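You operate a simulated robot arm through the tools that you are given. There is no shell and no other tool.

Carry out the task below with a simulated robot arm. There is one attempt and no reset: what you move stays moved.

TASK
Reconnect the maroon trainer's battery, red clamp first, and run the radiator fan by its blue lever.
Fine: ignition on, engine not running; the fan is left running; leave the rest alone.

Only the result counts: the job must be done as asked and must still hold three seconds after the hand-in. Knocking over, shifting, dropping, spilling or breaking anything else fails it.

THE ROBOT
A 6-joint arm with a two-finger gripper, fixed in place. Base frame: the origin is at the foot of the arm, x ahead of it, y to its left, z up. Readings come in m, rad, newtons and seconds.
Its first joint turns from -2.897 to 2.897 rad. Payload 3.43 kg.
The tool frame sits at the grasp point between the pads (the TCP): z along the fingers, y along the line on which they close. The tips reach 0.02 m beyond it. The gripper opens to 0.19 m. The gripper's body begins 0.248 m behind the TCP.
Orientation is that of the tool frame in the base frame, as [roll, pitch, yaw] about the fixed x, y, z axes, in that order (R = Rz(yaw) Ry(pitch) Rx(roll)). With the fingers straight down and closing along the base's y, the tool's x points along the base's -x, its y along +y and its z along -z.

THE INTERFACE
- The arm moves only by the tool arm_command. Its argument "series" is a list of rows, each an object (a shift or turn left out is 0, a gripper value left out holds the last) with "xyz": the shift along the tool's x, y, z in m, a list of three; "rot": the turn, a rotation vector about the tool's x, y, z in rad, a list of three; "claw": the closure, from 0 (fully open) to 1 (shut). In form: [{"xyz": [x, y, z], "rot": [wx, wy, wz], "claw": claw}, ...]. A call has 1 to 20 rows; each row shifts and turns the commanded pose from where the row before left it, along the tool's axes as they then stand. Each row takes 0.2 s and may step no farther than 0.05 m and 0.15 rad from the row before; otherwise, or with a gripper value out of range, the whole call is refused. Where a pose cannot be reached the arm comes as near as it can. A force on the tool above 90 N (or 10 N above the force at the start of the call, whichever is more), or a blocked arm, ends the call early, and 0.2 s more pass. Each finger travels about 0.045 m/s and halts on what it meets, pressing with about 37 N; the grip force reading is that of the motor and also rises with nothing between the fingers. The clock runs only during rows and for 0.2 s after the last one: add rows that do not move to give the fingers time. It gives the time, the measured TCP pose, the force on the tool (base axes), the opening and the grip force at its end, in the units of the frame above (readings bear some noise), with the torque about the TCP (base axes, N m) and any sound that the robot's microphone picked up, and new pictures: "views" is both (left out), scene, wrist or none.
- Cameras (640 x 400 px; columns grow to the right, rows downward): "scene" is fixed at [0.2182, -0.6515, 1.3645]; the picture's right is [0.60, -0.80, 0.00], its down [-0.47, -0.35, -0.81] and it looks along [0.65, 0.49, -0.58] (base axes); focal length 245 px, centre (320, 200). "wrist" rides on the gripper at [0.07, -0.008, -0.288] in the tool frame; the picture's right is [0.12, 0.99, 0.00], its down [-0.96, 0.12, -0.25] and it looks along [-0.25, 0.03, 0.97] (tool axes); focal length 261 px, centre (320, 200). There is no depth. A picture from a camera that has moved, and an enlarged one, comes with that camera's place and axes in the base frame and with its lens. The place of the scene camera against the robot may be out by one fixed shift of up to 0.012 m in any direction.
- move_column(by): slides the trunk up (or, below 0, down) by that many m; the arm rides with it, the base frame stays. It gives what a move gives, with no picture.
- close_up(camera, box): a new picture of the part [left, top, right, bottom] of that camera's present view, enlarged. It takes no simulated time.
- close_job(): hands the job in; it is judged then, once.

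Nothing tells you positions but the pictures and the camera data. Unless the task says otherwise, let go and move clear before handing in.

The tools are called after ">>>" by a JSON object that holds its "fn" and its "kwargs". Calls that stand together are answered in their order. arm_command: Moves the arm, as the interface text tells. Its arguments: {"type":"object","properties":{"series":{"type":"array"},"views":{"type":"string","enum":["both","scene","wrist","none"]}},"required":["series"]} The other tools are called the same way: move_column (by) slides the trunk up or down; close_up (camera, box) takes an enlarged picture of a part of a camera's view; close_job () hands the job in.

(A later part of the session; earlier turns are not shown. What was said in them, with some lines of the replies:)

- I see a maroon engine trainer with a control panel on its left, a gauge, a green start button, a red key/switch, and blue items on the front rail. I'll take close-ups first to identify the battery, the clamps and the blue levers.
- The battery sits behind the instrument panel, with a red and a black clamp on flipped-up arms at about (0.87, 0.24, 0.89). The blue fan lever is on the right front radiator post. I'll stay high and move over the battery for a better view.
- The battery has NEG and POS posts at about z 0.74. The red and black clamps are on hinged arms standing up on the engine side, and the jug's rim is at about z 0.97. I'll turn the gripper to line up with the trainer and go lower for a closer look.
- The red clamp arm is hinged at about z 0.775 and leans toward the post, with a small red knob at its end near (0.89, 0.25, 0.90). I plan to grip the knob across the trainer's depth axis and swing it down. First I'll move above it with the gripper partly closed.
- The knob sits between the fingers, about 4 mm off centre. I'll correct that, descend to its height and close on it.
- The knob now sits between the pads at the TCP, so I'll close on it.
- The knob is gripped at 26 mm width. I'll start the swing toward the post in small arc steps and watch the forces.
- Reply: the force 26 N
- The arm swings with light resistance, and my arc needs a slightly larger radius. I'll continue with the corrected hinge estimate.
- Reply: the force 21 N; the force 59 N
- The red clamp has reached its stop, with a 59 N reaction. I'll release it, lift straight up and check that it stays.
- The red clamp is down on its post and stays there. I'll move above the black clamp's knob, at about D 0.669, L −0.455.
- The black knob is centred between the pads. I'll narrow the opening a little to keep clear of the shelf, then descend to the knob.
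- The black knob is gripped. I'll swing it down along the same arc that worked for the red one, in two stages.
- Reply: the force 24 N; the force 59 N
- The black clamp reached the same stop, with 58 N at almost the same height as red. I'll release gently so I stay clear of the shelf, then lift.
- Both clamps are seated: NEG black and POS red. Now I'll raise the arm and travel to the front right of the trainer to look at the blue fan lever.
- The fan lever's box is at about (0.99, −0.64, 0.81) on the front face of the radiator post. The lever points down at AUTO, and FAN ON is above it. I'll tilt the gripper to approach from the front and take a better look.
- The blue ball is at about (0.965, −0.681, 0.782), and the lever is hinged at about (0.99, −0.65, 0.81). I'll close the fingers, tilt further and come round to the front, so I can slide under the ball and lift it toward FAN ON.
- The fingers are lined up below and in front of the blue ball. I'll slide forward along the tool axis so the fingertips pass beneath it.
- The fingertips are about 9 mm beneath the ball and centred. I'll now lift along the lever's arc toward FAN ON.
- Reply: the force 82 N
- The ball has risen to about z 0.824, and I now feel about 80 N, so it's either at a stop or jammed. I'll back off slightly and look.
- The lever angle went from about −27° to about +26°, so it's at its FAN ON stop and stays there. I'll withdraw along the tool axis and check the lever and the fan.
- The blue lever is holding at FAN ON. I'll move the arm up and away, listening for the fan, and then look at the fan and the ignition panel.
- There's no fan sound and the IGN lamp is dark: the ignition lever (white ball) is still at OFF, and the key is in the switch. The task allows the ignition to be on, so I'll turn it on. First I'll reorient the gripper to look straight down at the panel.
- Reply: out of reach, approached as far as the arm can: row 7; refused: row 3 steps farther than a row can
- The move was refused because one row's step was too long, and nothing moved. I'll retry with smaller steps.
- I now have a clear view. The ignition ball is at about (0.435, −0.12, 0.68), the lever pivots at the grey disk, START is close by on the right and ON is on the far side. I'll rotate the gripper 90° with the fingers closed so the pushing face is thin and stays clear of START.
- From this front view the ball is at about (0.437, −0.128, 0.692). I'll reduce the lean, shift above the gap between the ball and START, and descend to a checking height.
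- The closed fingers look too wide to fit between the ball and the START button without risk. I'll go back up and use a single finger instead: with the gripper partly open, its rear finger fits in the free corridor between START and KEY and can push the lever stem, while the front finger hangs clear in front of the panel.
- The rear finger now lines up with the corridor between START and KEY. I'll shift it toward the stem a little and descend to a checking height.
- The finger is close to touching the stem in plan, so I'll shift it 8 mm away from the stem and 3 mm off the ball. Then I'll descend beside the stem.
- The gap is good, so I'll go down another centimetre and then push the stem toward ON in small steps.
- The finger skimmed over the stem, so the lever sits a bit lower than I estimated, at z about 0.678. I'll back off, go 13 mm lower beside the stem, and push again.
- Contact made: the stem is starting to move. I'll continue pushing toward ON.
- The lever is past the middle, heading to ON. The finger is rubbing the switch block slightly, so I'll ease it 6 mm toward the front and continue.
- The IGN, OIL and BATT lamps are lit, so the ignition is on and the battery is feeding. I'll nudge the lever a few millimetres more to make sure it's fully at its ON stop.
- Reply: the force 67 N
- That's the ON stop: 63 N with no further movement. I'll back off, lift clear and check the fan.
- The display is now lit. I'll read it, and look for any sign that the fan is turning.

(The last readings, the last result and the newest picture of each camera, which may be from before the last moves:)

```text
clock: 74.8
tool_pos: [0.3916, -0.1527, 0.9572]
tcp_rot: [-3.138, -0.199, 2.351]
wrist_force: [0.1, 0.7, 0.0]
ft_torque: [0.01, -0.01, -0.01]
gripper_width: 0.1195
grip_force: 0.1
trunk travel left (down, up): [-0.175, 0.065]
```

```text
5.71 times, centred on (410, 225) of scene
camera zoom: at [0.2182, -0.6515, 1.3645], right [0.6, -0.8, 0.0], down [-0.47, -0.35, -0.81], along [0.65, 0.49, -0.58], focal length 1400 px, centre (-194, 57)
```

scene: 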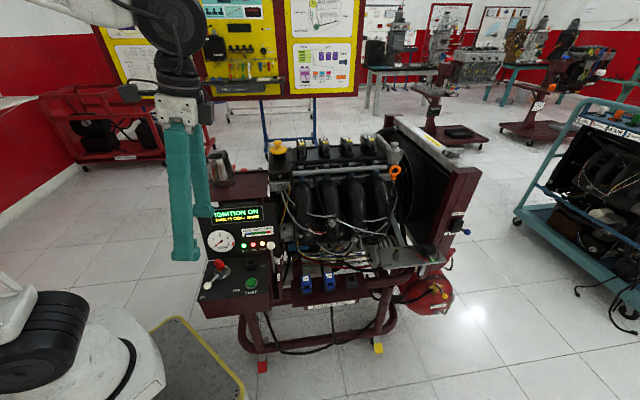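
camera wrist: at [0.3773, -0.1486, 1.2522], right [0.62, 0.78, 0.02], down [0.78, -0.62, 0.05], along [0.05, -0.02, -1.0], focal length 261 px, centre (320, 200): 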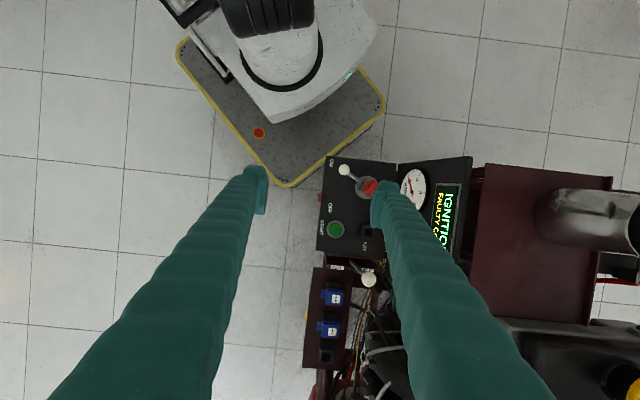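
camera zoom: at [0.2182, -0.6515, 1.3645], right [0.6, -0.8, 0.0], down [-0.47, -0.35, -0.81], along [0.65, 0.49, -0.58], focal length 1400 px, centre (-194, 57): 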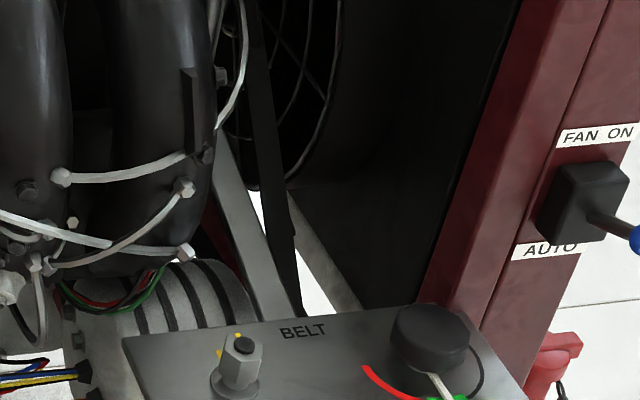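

I can't see the fan blades from here, so I'll raise the arm and look down into the fan from above the engine.

>>> {"fn": "arm_command", "kwargs": {"series": [{"xyz": [0.008, 0, -0.0392]}, {"xyz": [0.008, 0, -0.0392]}, {"xyz": [0.008, 0, -0.0392]}, {"xyz": [0.008, 0, -0.0392]}, {"xyz": [0.008, 0, -0.0392]}, {"rot": [0, -0.133, 0]}, {"rot": [0, -0.133, 0]}, {"rot": [0, -0.133, 0]}, {"rot": [0, -0.133, 0]}, {"rot": [0, -0.133, 0]}, {"rot": [0, -0.133, 0]}, {}], "views": "none"}}

>>> {"fn": "arm_command", "kwargs": {"series": [{"xyz": [-0.0288, 0.0244, 0.0252]}, {"xyz": [-0.0288, 0.0244, 0.0252]}, {"xyz": [-0.0288, 0.0244, 0.0252]}, {"xyz": [-0.0288, 0.0244, 0.0252]}, {"xyz": [-0.0288, 0.0244, 0.0252]}, {"xyz": [-0.0288, 0.0244, 0.0252]}, {"xyz": [-0.0288, 0.0244, 0.0252]}, {"xyz": [-0.0288, 0.0244, 0.0252]}, {"xyz": [-0.0288, 0.0244, 0.0252]}, {"xyz": [-0.0288, 0.0244, 0.0252]}, {}]}}

>>> {"fn": "close_up", "kwargs": {"camera": "wrist", "box": [220, 60, 420, 260]}}

```text
clock: 77.4
tool_pos: [0.3896, -0.1518, 1.1581]
tcp_rot: [-3.137, 0.599, 2.352]
wrist_force: [0.8, -0.3, 0.1]
ft_torque: [0.03, 0.0, 0.01]
gripper_width: 0.1197
grip_force: 0.1
trunk travel left (down, up): [-0.175, 0.065]
```

```text
clock: 79.8
tool_pos: [0.8299, -0.2503, 1.1109]
tcp_rot: [-3.139, 0.598, 2.353]
wrist_force: [-0.1, 0.2, -0.5]
ft_torque: [0.0, 0.03, -0.03]
gripper_width: 0.12
grip_force: 0.1
trunk travel left (down, up): [-0.175, 0.065]
camera wrist: at [0.6689, -0.0992, 1.3089], right [0.64, 0.77, -0.07], down [0.54, -0.38, 0.75], along [0.55, -0.51, -0.66], focal length 261 px, centre (320, 200)
```

scene: 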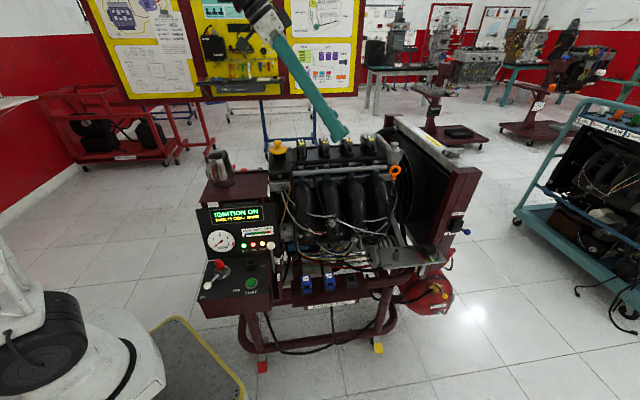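
wrist: 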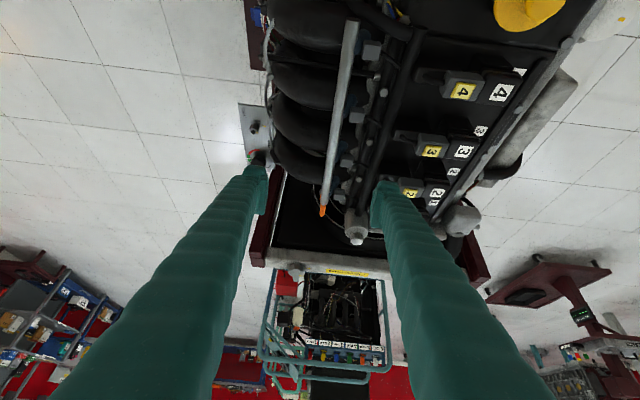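

```text
2.00 times, centred on (320, 160) of wrist
camera zoom: at [0.6689, -0.0992, 1.3089], right [0.64, 0.77, -0.07], down [0.54, -0.38, 0.75], along [0.55, -0.51, -0.66], focal length 521 px, centre (320, 280)
```

zoom: 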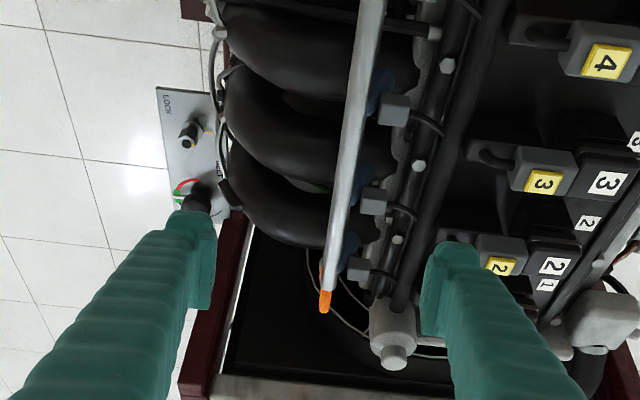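

>>> {"fn": "close_up", "kwargs": {"camera": "wrist", "box": [280, 170, 380, 260]}}

>>> {"fn": "arm_command", "kwargs": {"series": [{}], "views": "none"}}

>>> {"fn": "close_up", "kwargs": {"camera": "wrist", "box": [280, 170, 380, 260]}}

```text
4.44 times, centred on (330, 215) of wrist
camera zoom: at [0.6689, -0.0992, 1.3089], right [0.64, 0.77, -0.07], down [0.54, -0.38, 0.75], along [0.55, -0.51, -0.66], focal length 1158 px, centre (276, 133)
```

zoom: 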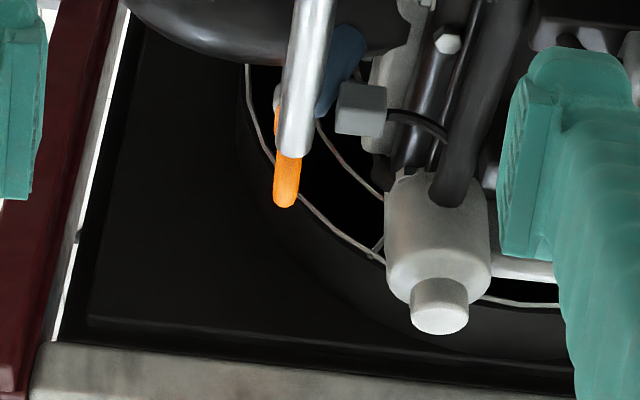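

```text
clock: 80.2
tool_pos: [0.8289, -0.2522, 1.1126]
tcp_rot: [-3.138, 0.599, 2.353]
wrist_force: [-0.6, 0.1, -0.5]
ft_torque: [0.0, -0.04, 0.03]
gripper_width: 0.1199
grip_force: 0.1
trunk travel left (down, up): [-0.175, 0.065]
```

```text
4.44 times, centred on (330, 215) of wrist
camera zoom: at [0.6685, -0.0991, 1.3093], right [0.64, 0.77, -0.07], down [0.54, -0.38, 0.75], along [0.55, -0.51, -0.66], focal length 1158 px, centre (276, 133)
```

zoom: 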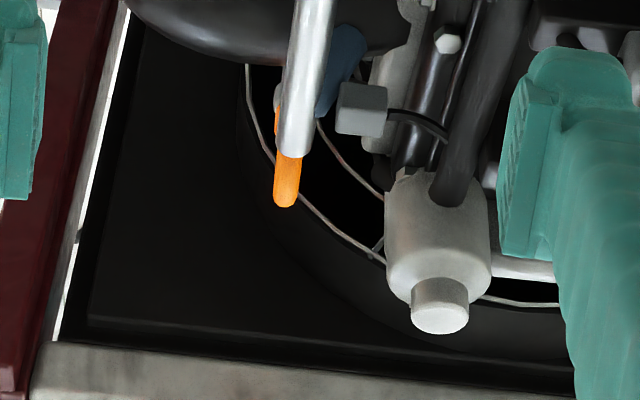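

>>> {"fn": "close_up", "kwargs": {"camera": "scene", "box": [398, 150, 422, 200]}}

>>> {"fn": "arm_command", "kwargs": {"series": [{"xyz": [0, 0, -0.01]}], "views": "none"}}

>>> {"fn": "close_up", "kwargs": {"camera": "scene", "box": [398, 150, 422, 200]}}

```text
8.00 times, centred on (410, 175) of scene
camera zoom: at [0.2182, -0.6515, 1.3645], right [0.6, -0.8, 0.0], down [-0.47, -0.35, -0.81], along [0.65, 0.49, -0.58], focal length 1960 px, centre (-400, 400)
```

zoom: 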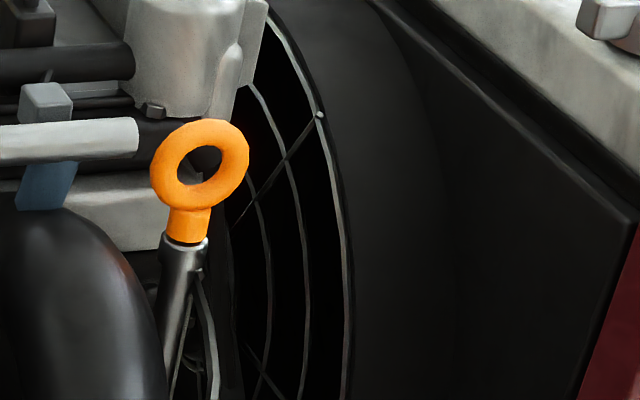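

```text
clock: 80.6
tool_pos: [0.8258, -0.2448, 1.12]
tcp_rot: [-3.137, 0.598, 2.353]
wrist_force: [0.4, 0.3, 0.4]
ft_torque: [0.01, 0.02, -0.01]
gripper_width: 0.1196
grip_force: 0.1
trunk travel left (down, up): [-0.175, 0.065]
```

```text
8.00 times, centred on (410, 175) of scene
camera zoom: at [0.2182, -0.6515, 1.3645], right [0.6, -0.8, 0.0], down [-0.47, -0.35, -0.81], along [0.65, 0.49, -0.58], focal length 1960 px, centre (-400, 400)
```

zoom: 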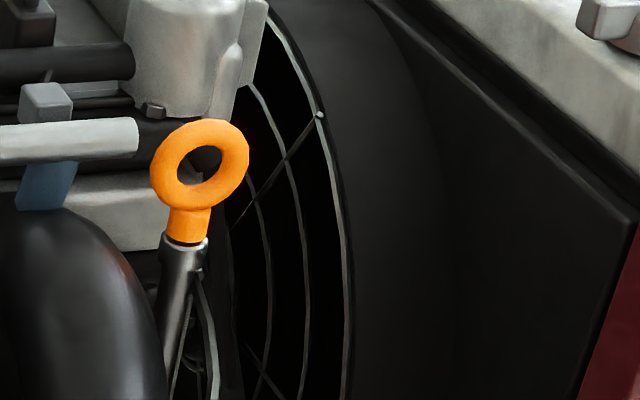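

>>> {"fn": "close_up", "kwargs": {"camera": "wrist", "box": [305, 180, 355, 230]}}

>>> {"fn": "close_up", "kwargs": {"camera": "scene", "box": [395, 190, 425, 225]}}

```text
8.00 times, centred on (330, 205) of wrist
camera zoom: at [0.6652, -0.0942, 1.3177], right [0.64, 0.77, -0.07], down [0.54, -0.38, 0.75], along [0.55, -0.51, -0.66], focal length 2085 px, centre (240, 160)
```

zoom: 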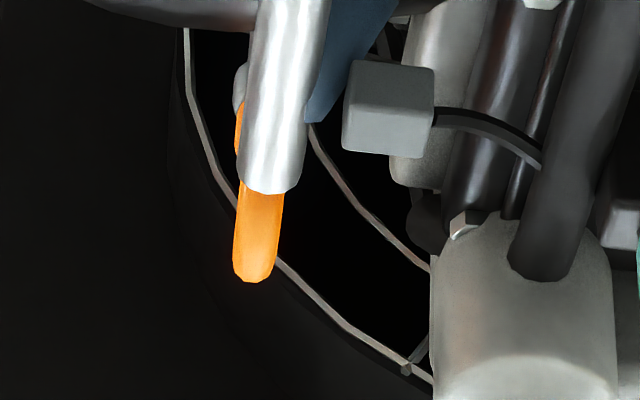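

```text
11.43 times, centred on (410, 208) of scene
camera zoom: at [0.2182, -0.6515, 1.3645], right [0.6, -0.8, 0.0], down [-0.47, -0.35, -0.81], along [0.65, 0.49, -0.58], focal length 2799 px, centre (-709, 114)
```

zoom: 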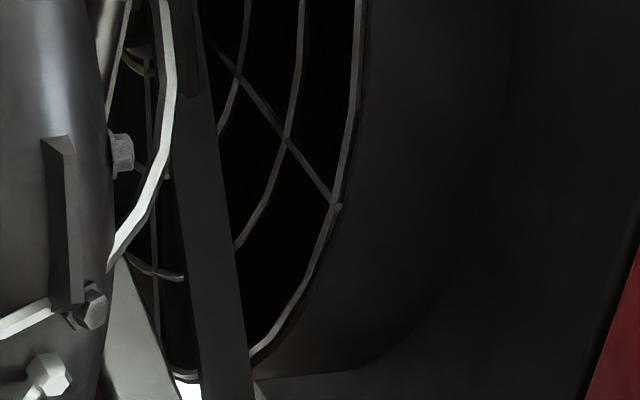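

I can't see the blades behind the guard from either camera. I'll wait a couple of seconds to listen for the fan, then re-check all the states from a distance.

>>> {"fn": "arm_command", "kwargs": {"series": [{"xyz": [0, 0, -0.04]}, {"xyz": [0, 0, -0.04]}, {}, {}, {}, {}, {}, {}, {}, {}]}}

>>> {"fn": "close_up", "kwargs": {"camera": "wrist", "box": [280, 150, 400, 250]}}

>>> {"fn": "close_up", "kwargs": {"camera": "scene", "box": [420, 190, 500, 250]}}

>>> {"fn": "close_up", "kwargs": {"camera": "scene", "box": [195, 140, 295, 200]}}

```text
clock: 82.8
tool_pos: [0.7956, -0.2127, 1.1846]
tcp_rot: [-3.138, 0.599, 2.352]
wrist_force: [-0.2, 0.0, -0.3]
ft_torque: [-0.02, -0.04, -0.01]
gripper_width: 0.1196
grip_force: 0.0
trunk travel left (down, up): [-0.175, 0.065]
camera wrist: at [0.6339, -0.0627, 1.3827], right [0.64, 0.77, -0.07], down [0.54, -0.38, 0.75], along [0.55, -0.51, -0.66], focal length 261 px, centre (320, 200)
```

scene: 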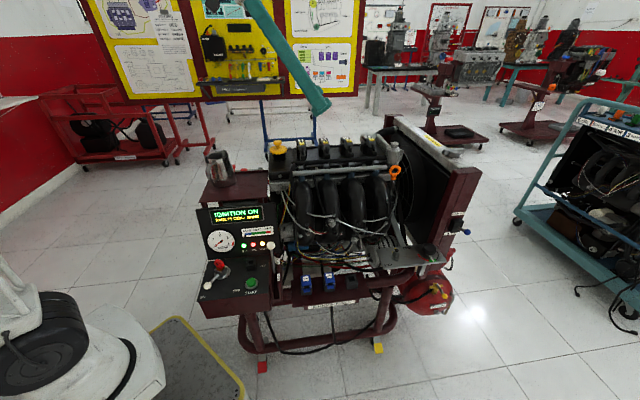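
wrist: 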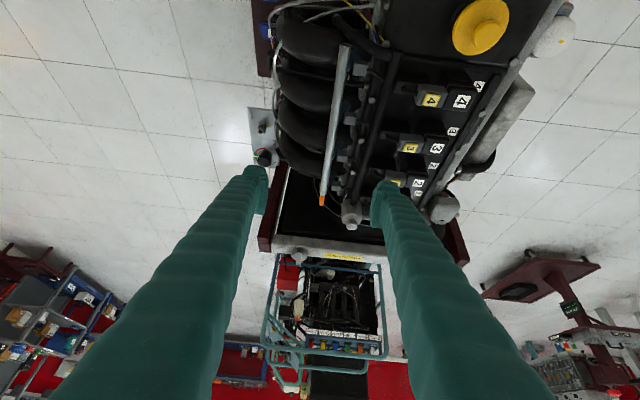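

```text
4.00 times, centred on (340, 200) of wrist
camera zoom: at [0.6339, -0.0627, 1.3827], right [0.64, 0.77, -0.07], down [0.54, -0.38, 0.75], along [0.55, -0.51, -0.66], focal length 1043 px, centre (240, 200)
```

zoom: 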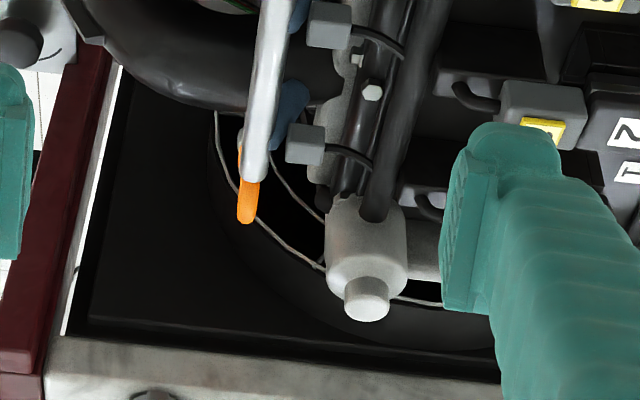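

```text
6.67 times, centred on (460, 220) of scene
camera zoom: at [0.2182, -0.6515, 1.3645], right [0.6, -0.8, 0.0], down [-0.47, -0.35, -0.81], along [0.65, 0.49, -0.58], focal length 1633 px, centre (-613, 67)
```

zoom: 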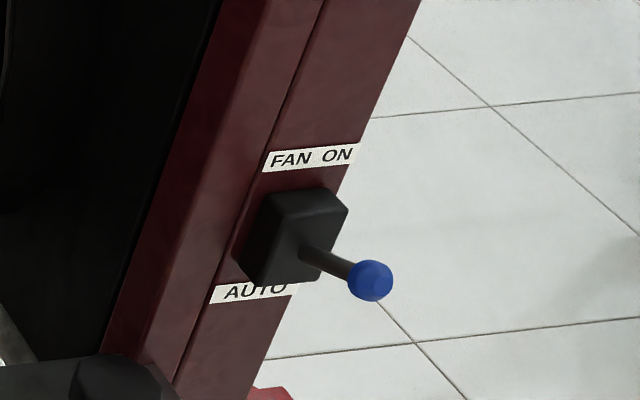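

```text
6.40 times, centred on (245, 170) of scene
camera zoom: at [0.2182, -0.6515, 1.3645], right [0.6, -0.8, 0.0], down [-0.47, -0.35, -0.81], along [0.65, 0.49, -0.58], focal length 1568 px, centre (800, 392)
```

zoom: 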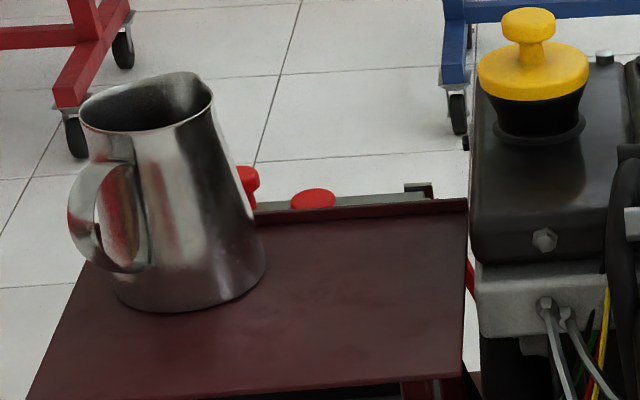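

Final state as I see it:
- **Battery:** both clamps are seated, red first, and the panel lamps and display are powered.
- **Ignition:** on, with the engine not running and the rev gauge at 0.
- **Fan lever:** at its FAN ON stop, about +25° where AUTO was about −26°. It hasn't moved for 40 s.
- **Fan:** I can't see the blades behind the guard and heard no sound, so I couldn't confirm directly that it's turning.

The jug, START, key and throttle look untouched and the arm is clear, so I'm handing in.

>>> {"fn": "close_job", "kwargs": {}}

```text
The job is handed in.
```

I reconnected the battery, red clamp first, and set the blue lever to FAN ON. However, I couldn't confirm that the fan is actually turning. The blades aren't visible behind the guard from either camera, and the microphone picked up no sound.

- **Battery:** the red clamp is on POS and the black clamp on NEG, both pressed down to their stops. The panel display and the IGN, OIL and BATT lamps now light up.
- **Ignition:** on. After the lever went to FAN ON there was no fan sound and the panel was dark, so I turned the ignition on, which you said was fine. The engine isn't running, and the rev gauge reads 0.
- **Fan lever:** pushed up to its stop at FAN ON. It had stayed there for about 40 seconds when I handed in.
- **Everything else:** the jug, START button, key and throttle look unchanged. The arm is clear of the trainer.
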